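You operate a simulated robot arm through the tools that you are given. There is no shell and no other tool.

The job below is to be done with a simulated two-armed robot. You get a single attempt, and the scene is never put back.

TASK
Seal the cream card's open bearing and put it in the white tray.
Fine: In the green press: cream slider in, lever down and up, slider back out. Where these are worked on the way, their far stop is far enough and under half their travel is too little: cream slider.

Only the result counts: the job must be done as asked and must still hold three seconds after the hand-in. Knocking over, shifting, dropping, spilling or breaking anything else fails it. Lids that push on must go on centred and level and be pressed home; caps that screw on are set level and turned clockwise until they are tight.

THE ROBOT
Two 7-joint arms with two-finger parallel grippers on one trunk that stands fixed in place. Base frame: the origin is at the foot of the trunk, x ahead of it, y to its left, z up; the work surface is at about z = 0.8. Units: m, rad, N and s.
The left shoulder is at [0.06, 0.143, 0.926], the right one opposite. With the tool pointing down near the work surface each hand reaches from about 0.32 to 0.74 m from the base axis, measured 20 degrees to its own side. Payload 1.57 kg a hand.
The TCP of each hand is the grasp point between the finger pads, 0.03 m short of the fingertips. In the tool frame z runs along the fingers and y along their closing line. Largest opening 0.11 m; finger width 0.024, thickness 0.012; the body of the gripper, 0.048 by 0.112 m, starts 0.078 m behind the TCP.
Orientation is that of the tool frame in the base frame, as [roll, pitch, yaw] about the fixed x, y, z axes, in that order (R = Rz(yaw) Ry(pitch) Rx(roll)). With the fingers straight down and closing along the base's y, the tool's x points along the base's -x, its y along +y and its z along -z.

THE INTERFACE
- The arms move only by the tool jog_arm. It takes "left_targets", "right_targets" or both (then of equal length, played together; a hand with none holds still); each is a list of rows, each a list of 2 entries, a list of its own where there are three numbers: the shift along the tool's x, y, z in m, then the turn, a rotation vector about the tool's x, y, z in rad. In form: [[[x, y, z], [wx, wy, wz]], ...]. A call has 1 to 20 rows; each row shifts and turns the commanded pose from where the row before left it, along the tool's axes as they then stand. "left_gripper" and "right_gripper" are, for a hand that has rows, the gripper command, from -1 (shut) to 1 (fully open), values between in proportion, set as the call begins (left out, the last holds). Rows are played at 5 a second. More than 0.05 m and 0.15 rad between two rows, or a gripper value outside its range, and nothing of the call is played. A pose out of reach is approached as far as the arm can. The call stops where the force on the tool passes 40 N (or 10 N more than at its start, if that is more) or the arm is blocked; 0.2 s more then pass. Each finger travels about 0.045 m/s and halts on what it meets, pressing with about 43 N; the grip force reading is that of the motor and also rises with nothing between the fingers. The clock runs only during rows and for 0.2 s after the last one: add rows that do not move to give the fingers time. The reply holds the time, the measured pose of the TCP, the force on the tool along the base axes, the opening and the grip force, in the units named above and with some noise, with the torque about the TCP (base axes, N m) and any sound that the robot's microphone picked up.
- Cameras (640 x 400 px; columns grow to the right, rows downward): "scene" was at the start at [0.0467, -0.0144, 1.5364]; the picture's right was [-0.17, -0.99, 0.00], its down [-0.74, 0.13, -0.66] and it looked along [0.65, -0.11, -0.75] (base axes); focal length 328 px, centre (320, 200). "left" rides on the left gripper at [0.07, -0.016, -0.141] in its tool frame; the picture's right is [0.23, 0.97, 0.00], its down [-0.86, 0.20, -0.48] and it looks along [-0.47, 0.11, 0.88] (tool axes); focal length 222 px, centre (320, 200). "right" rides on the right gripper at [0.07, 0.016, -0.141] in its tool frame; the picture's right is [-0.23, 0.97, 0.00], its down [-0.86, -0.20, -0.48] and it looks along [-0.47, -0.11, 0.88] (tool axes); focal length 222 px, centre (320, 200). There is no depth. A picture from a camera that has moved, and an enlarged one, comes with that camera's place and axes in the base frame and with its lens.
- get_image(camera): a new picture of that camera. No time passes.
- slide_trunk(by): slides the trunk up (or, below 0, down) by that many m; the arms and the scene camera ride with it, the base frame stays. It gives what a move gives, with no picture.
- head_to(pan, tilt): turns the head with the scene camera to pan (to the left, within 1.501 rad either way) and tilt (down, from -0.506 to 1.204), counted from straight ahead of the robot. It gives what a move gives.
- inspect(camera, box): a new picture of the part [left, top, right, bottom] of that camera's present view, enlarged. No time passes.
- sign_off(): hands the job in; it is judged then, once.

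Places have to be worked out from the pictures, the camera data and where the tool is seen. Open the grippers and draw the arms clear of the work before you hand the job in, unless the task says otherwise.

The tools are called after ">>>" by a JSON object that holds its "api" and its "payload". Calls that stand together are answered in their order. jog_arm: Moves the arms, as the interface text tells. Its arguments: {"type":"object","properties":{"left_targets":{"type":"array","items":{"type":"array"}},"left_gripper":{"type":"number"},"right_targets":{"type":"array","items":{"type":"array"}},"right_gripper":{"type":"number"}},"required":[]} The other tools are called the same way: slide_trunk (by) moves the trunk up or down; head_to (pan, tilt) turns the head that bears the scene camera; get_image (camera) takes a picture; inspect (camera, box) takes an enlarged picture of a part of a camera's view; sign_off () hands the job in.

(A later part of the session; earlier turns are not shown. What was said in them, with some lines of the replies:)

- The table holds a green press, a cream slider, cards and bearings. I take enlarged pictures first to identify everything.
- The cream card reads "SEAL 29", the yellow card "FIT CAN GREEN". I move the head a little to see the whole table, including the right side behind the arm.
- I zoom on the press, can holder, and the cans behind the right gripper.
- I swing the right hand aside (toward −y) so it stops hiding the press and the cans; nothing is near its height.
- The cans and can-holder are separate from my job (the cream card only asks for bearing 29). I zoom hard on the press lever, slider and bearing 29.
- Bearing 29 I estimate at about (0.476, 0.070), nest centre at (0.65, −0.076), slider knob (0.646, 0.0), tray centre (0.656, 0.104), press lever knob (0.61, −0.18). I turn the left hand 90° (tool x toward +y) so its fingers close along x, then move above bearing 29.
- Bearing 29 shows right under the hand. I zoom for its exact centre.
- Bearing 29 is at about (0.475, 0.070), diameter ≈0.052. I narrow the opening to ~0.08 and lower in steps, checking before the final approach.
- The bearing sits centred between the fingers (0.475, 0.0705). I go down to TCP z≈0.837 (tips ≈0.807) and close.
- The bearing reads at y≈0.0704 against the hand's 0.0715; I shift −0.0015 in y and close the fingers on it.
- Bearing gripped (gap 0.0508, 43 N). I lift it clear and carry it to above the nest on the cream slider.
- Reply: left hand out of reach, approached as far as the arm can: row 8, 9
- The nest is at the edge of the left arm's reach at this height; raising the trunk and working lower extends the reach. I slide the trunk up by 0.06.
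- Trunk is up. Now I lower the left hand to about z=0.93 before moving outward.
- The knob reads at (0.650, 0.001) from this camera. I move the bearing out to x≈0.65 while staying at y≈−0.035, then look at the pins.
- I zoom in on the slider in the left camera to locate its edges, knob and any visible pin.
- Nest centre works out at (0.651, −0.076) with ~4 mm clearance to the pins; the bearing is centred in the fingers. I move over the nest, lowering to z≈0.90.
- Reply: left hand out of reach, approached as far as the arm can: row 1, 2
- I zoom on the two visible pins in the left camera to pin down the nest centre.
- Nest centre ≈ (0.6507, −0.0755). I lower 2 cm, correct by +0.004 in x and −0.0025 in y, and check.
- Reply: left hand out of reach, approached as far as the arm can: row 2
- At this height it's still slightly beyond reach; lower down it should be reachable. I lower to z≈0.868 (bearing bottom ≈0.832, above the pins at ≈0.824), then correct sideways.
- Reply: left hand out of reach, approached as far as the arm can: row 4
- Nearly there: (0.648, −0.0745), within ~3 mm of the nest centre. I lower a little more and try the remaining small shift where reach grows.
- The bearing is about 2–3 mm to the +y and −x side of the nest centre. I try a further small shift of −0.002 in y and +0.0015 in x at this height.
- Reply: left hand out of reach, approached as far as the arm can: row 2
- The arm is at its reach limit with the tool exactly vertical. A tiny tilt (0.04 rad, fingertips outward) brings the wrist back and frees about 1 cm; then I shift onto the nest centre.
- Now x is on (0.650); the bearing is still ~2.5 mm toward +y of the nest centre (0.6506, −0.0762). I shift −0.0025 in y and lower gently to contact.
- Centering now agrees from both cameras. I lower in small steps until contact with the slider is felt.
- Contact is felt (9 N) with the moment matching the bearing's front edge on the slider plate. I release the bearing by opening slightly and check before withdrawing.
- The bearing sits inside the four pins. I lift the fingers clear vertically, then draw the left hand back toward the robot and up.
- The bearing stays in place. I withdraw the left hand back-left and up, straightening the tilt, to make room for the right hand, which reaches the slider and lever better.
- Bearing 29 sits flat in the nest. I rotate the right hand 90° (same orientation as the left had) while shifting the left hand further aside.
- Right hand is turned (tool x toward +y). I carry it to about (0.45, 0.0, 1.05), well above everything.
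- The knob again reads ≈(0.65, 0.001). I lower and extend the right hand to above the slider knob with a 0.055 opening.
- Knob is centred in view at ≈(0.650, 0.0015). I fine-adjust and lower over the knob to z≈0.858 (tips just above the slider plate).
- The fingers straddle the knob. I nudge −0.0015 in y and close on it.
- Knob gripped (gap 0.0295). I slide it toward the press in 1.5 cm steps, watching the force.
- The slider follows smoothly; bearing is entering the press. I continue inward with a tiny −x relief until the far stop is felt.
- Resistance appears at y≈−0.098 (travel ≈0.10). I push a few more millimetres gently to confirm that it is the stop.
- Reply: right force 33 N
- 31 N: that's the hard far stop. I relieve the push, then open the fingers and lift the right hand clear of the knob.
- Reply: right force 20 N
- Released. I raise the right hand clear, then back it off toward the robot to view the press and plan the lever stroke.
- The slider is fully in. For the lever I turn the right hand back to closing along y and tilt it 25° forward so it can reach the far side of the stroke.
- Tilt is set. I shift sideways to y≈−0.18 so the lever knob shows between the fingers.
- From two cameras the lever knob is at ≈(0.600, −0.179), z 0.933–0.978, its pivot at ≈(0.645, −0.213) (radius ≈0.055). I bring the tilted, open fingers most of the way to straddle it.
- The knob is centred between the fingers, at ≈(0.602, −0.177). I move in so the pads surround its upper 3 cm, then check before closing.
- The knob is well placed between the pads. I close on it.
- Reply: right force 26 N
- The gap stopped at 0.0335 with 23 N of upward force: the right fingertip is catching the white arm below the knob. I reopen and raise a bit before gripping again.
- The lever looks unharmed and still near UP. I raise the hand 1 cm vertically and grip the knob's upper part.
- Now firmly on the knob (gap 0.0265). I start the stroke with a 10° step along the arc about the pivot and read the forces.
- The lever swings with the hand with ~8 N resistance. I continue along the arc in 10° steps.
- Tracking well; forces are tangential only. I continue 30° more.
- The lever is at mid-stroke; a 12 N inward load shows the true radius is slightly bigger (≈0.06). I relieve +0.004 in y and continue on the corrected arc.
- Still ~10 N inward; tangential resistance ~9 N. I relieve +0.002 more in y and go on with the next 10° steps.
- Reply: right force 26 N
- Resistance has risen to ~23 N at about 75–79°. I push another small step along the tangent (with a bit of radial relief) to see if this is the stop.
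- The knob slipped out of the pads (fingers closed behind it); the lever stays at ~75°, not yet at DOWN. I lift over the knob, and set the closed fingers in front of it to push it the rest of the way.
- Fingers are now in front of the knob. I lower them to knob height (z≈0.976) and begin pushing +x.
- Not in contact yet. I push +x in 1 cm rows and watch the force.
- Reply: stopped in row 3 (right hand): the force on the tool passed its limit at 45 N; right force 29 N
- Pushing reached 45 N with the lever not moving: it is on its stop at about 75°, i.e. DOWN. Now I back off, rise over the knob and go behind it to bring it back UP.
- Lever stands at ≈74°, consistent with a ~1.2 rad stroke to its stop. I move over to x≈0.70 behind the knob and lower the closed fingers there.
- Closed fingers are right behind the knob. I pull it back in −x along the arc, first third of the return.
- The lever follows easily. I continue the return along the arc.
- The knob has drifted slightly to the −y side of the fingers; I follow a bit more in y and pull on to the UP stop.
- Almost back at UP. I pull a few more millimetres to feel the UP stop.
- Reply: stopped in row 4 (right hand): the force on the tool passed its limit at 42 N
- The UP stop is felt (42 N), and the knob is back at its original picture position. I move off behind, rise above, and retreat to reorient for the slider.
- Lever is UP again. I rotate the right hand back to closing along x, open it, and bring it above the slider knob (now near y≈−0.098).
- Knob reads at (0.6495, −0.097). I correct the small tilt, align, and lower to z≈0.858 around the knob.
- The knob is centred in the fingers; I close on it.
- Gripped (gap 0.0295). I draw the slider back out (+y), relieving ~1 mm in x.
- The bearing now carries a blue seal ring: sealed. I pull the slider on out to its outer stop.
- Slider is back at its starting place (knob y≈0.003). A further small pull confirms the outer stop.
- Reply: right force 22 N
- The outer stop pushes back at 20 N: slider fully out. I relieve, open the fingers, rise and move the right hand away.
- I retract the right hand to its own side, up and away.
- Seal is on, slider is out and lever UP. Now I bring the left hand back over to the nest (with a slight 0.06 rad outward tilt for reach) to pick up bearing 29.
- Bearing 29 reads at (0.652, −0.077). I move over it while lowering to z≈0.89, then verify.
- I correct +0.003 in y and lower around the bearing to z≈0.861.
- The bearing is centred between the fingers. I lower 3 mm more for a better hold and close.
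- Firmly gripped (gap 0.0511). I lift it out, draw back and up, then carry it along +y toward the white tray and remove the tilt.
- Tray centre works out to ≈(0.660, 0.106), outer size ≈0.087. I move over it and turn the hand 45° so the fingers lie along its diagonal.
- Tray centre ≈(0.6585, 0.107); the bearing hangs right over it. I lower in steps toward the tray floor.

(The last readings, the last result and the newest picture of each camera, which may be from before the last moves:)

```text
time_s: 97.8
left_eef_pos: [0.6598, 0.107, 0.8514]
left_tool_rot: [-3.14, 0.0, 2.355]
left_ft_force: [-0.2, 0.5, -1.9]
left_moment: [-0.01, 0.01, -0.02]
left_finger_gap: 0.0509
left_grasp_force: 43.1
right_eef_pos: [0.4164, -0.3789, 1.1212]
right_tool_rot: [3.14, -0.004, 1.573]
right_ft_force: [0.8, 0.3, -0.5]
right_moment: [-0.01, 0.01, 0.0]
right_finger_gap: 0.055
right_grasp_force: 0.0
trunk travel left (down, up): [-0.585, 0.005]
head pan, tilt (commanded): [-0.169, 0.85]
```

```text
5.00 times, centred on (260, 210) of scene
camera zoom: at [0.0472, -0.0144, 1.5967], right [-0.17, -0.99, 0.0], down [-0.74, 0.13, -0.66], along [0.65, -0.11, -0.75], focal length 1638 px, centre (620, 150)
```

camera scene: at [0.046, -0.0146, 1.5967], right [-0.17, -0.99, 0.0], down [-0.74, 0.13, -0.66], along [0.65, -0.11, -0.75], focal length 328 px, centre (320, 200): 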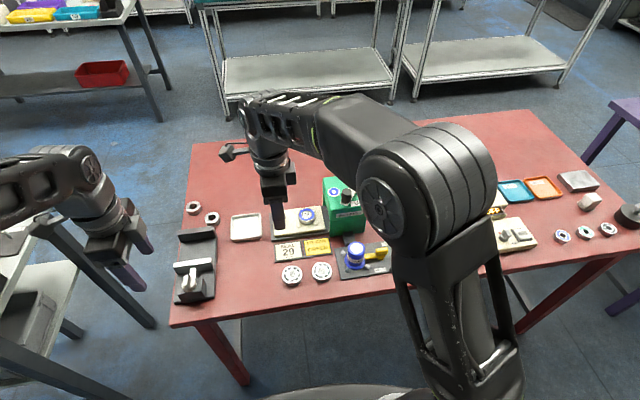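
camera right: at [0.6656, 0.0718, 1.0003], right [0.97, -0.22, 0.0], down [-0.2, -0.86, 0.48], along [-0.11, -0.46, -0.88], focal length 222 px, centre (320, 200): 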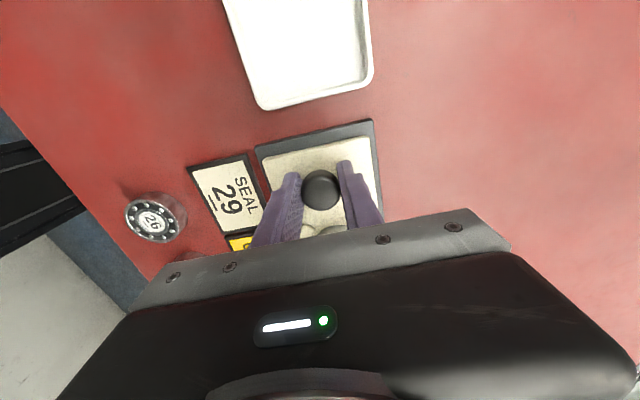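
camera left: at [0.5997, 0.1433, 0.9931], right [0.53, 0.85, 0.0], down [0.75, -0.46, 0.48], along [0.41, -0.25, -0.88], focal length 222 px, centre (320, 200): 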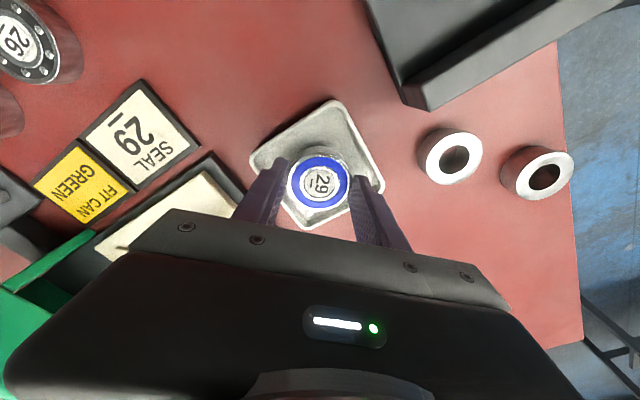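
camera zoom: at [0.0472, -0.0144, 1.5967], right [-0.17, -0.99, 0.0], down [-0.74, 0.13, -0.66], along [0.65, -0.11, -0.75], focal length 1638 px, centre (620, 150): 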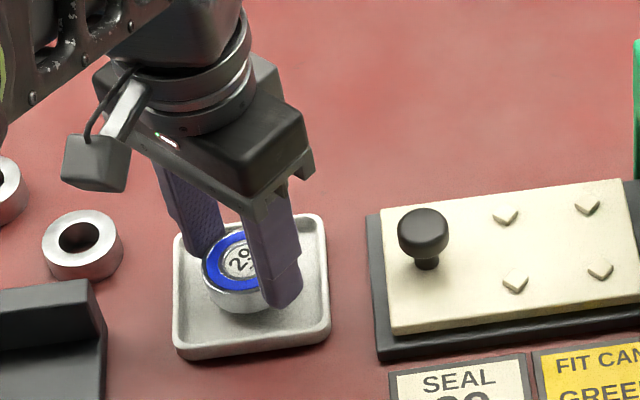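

The bearing is just above the tray floor, well inside. I lower in small steps until contact.

>>> {"api": "jog_arm", "payload": {"left_targets": [[[0, 0, 0.004], [0, 0, 0]], [[0, 0, 0.003], [0, 0, 0]], [[0, 0, 0], [0, 0, 0]]]}}

>>> {"api": "inspect", "payload": {"camera": "scene", "box": [220, 190, 300, 250]}}

```text
time_s: 98.7
left_eef_pos: [0.6587, 0.106, 0.8435]
left_tool_rot: [-3.141, 0.0, 2.356]
left_ft_force: [-0.1, -0.5, -1.5]
left_moment: [-0.01, 0.01, 0.02]
left_finger_gap: 0.0509
left_grasp_force: 43.2
right_eef_pos: [0.4161, -0.3788, 1.12]
right_tool_rot: [3.139, -0.004, 1.575]
right_ft_force: [0.3, 0.4, 0.3]
right_moment: [0.0, 0.01, -0.02]
right_finger_gap: 0.0551
right_grasp_force: 0.1
trunk travel left (down, up): [-0.585, 0.005]
head pan, tilt (commanded): [-0.169, 0.85]
```

```text
6.67 times, centred on (260, 220) of scene
camera zoom: at [0.0471, -0.0144, 1.5967], right [-0.17, -0.99, 0.0], down [-0.74, 0.13, -0.66], along [0.65, -0.11, -0.75], focal length 2184 px, centre (720, 67)
```

zoom: 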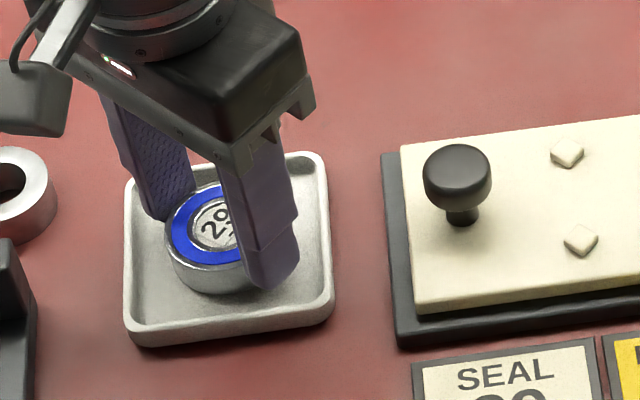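

No contact yet; I go on in 1.5 mm steps.

>>> {"api": "jog_arm", "payload": {"left_targets": [[[0, 0, 0.0015], [0, 0, 0]], [[0, 0, 0.0015], [0, 0, 0]], [[0, 0, 0], [0, 0, 0]]]}}

>>> {"api": "inspect", "payload": {"camera": "scene", "box": [220, 190, 300, 250]}}

```text
time_s: 99.5
left_eef_pos: [0.66, 0.106, 0.8427]
left_tool_rot: [3.14, 0.004, 2.358]
left_ft_force: [-0.9, -1.2, 10.9]
left_moment: [0.18, -0.26, -0.03]
left_finger_gap: 0.0507
left_grasp_force: 43.0
right_eef_pos: [0.4151, -0.3797, 1.1208]
right_tool_rot: [3.14, -0.003, 1.574]
right_ft_force: [-0.4, 0.6, -0.1]
right_moment: [0.06, 0.02, -0.01]
right_finger_gap: 0.0553
right_grasp_force: 0.1
trunk travel left (down, up): [-0.585, 0.005]
head pan, tilt (commanded): [-0.169, 0.85]
```

```text
6.67 times, centred on (260, 220) of scene
camera zoom: at [0.0455, -0.0148, 1.5969], right [-0.17, -0.99, 0.0], down [-0.74, 0.13, -0.66], along [0.65, -0.11, -0.75], focal length 2184 px, centre (720, 67)
```

zoom: 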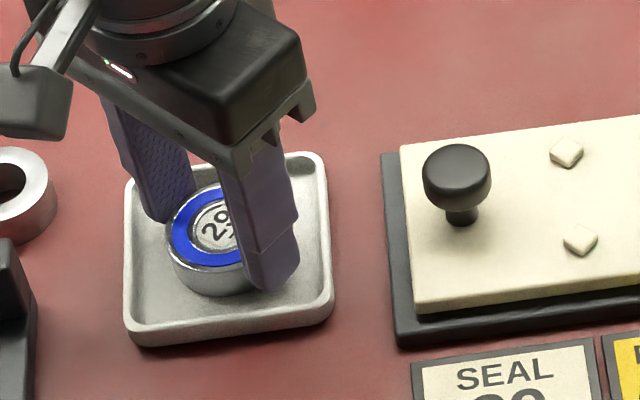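

The bearing touches the tray floor (11 N). I open just a little (to ~0.058) so the fingers stay clear of the tray walls.

>>> {"api": "jog_arm", "payload": {"left_targets": [[[0, 0, -0.001], [0, 0, 0]], [[0, 0, 0], [0, 0, 0]], [[0, 0, 0], [0, 0, 0]]], "left_gripper": 0.055}}

>>> {"api": "inspect", "payload": {"camera": "scene", "box": [220, 190, 300, 250]}}

>>> {"api": "inspect", "payload": {"camera": "left", "box": [230, 80, 410, 240]}}

```text
time_s: 100.2
left_eef_pos: [0.6579, 0.1066, 0.8418]
left_tool_rot: [-3.14, -0.001, 2.357]
left_ft_force: [0.2, -0.5, 0.1]
left_moment: [-0.02, 0.0, -0.01]
left_finger_gap: 0.0584
left_grasp_force: 0.1
right_eef_pos: [0.4159, -0.3788, 1.1201]
right_tool_rot: [3.139, -0.004, 1.574]
right_ft_force: [0.8, 0.0, 1.0]
right_moment: [0.0, 0.0, 0.0]
right_finger_gap: 0.0551
right_grasp_force: 0.2
trunk travel left (down, up): [-0.585, 0.005]
head pan, tilt (commanded): [-0.169, 0.85]
```

```text
6.67 times, centred on (260, 220) of scene
camera zoom: at [0.0468, -0.0145, 1.5967], right [-0.17, -0.99, 0.0], down [-0.74, 0.13, -0.66], along [0.65, -0.11, -0.75], focal length 2184 px, centre (720, 67)
```

zoom: 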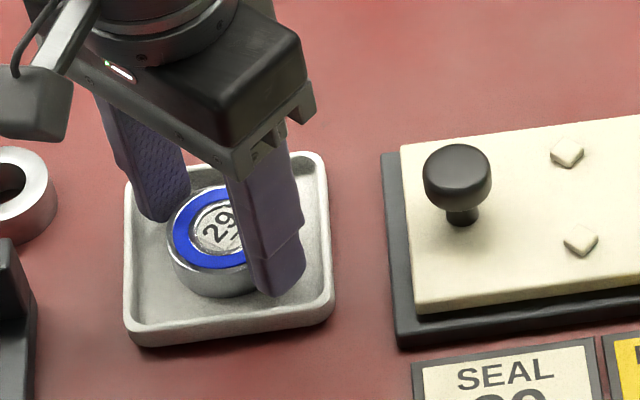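

```text
2.50 times, centred on (320, 160) of left
camera zoom: at [0.5986, 0.1436, 0.9839], right [0.53, 0.85, 0.0], down [0.75, -0.46, 0.48], along [0.41, -0.25, -0.88], focal length 555 px, centre (320, 300)
```

zoom: 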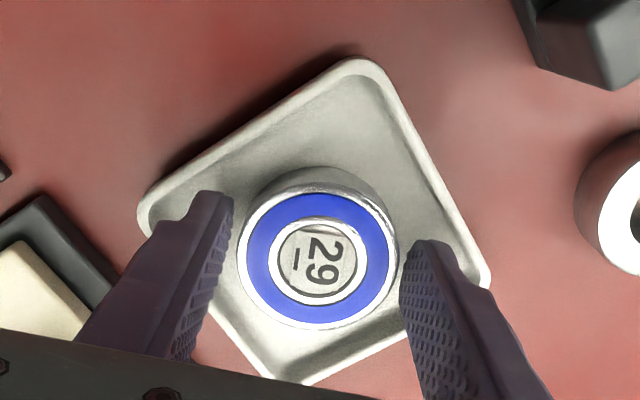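

Bearing rests flat in the tray and the fingers are free on both sides. I lift straight up and check.

>>> {"api": "jog_arm", "payload": {"left_targets": [[[0, 0, -0.006], [0, 0, 0]], [[0, 0, -0.01], [0, 0, 0]], [[0, 0, -0.025], [0, 0, 0]], [[0, 0, -0.03], [0, 0, 0]], [[0, 0, 0], [0, 0, 0]]]}}

>>> {"api": "inspect", "payload": {"camera": "scene", "box": [220, 180, 320, 250]}}

>>> {"api": "get_image", "payload": {"camera": "left"}}

```text
time_s: 101.5
left_eef_pos: [0.6574, 0.1075, 0.9129]
left_tool_rot: [-3.14, -0.001, 2.357]
left_ft_force: [0.6, -0.4, 0.2]
left_moment: [-0.03, 0.01, 0.0]
left_finger_gap: 0.0578
left_grasp_force: 0.0
right_eef_pos: [0.415, -0.3795, 1.1191]
right_tool_rot: [3.14, -0.002, 1.576]
right_ft_force: [-1.4, 0.7, -0.6]
right_moment: [0.0, -0.01, -0.01]
right_finger_gap: 0.0551
right_grasp_force: 0.1
trunk travel left (down, up): [-0.585, 0.005]
head pan, tilt (commanded): [-0.169, 0.85]
```

```text
5.71 times, centred on (270, 215) of scene
camera zoom: at [0.0472, -0.0144, 1.5967], right [-0.17, -0.99, 0.0], down [-0.74, 0.13, -0.66], along [0.65, -0.11, -0.75], focal length 1872 px, centre (606, 114)
```

zoom: 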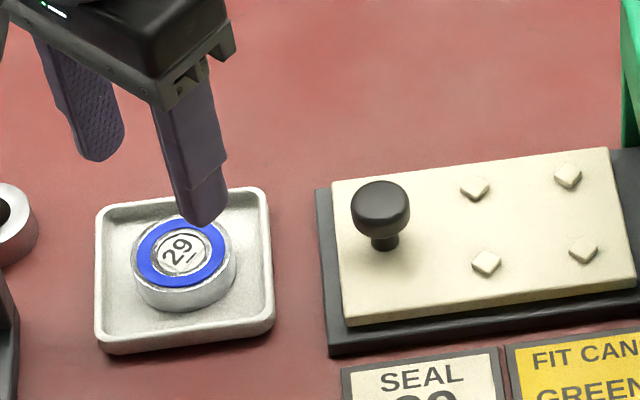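

```text
taken
camera left: at [0.598, 0.1444, 1.055], right [0.53, 0.85, 0.0], down [0.75, -0.46, 0.48], along [0.41, -0.25, -0.88], focal length 222 px, centre (320, 200)
```

left: 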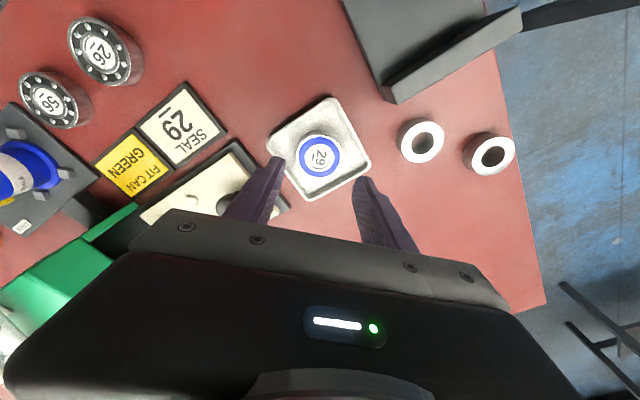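

Bearing 29 lies sealed in the white tray, tray unmoved. I retreat the left hand up and back, opening both grippers.

>>> {"api": "jog_arm", "payload": {"left_targets": [[[0, 0, -0.04], [0, 0, 0]], [[0.0354, -0.005, -0.0143], [0, 0, 0]], [[0.0354, -0.005, -0.0143], [0, 0, 0]], [[0.0354, -0.005, -0.0143], [0, 0, 0]], [[0.0354, -0.005, -0.0143], [0, 0, 0]], [[0.0354, -0.005, -0.0143], [0, 0, 0]], [[0.0354, -0.005, -0.0143], [0, 0, 0]], [[0.0354, -0.005, -0.0143], [0, 0, 0]], [[0, 0, 0], [0, 0, 0]]], "left_gripper": 1, "right_targets": [[[0, 0, 0], [0, 0, 0]], [[0, 0, 0], [0, 0, 0]], [[0, 0, 0], [0, 0, 0]], [[0, 0, 0], [0, 0, 0]], [[0, 0, 0], [0, 0, 0]], [[0, 0, 0], [0, 0, 0]], [[0, 0, 0], [0, 0, 0]], [[0, 0, 0], [0, 0, 0]], [[0, 0, 0], [0, 0, 0]]], "right_gripper": 1}}

>>> {"api": "get_image", "payload": {"camera": "scene"}}

>>> {"api": "inspect", "payload": {"camera": "scene", "box": [180, 150, 420, 300]}}

```text
time_s: 103.5
left_eef_pos: [0.4595, 0.2583, 1.057]
left_tool_rot: [-3.141, 0.0, 2.356]
left_ft_force: [0.5, -0.8, 0.2]
left_moment: [-0.02, -0.03, 0.0]
left_finger_gap: 0.11
left_grasp_force: 0.0
right_eef_pos: [0.4166, -0.3793, 1.1201]
right_tool_rot: [3.141, -0.005, 1.574]
right_ft_force: [0.5, 0.1, 0.7]
right_moment: [0.02, 0.0, 0.0]
right_finger_gap: 0.11
right_grasp_force: 0.0
trunk travel left (down, up): [-0.585, 0.005]
head pan, tilt (commanded): [-0.169, 0.85]
```

```text
taken
camera scene: at [0.0478, -0.0147, 1.5966], right [-0.17, -0.99, 0.0], down [-0.74, 0.13, -0.66], along [0.65, -0.11, -0.75], focal length 328 px, centre (320, 200)
```

scene: 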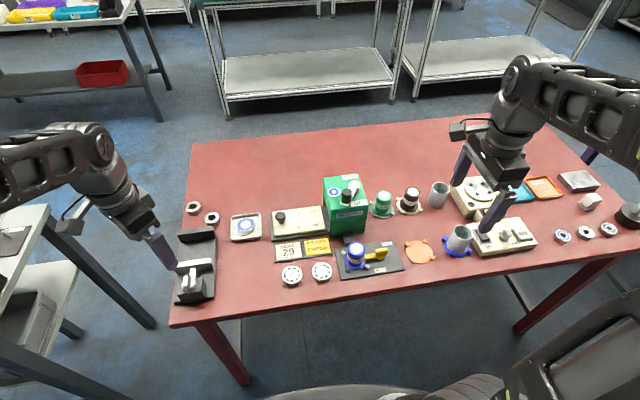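

```text
2.67 times, centred on (300, 225) of scene
camera zoom: at [0.0478, -0.0147, 1.5966], right [-0.17, -0.99, 0.0], down [-0.74, 0.13, -0.66], along [0.65, -0.11, -0.75], focal length 874 px, centre (373, 133)
```

zoom: 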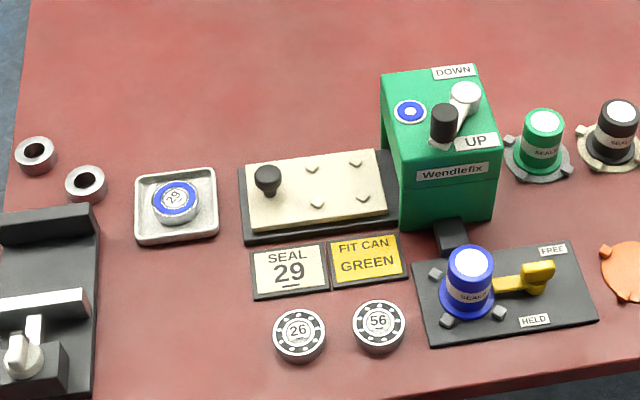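

Bearing 29 is sealed (blue ring) and lies flat in the white tray. The slider is fully out, the lever is UP, nothing else has moved, and both grippers are open and clear of the work. I hand the job in.

>>> {"api": "sign_off", "payload": {}}

```text
The job is handed in.
```

I sealed bearing 29, the one the cream card names, and put it flat in the white tray. I then handed the job in; I don't have the verdict.

- **Pressing:** The cream slider went in to its far stop. The press lever went to its DOWN stop and back to UP, and the slider came back out to its outer stop. The gripper slipped off the lever knob once on the way down, so I pushed it the rest of the way with closed fingers.
- **Seal colour:** The seal is blue, because the blue can was already in the holder by the press. The yellow card next to it reads "FIT CAN GREEN". The task named only the cream card, so I left the cans alone. If that yellow card was meant to apply, the seal is the wrong colour.
- **Surroundings:** In the last pictures nothing else on the table had moved. Both grippers were open and clear of the work.
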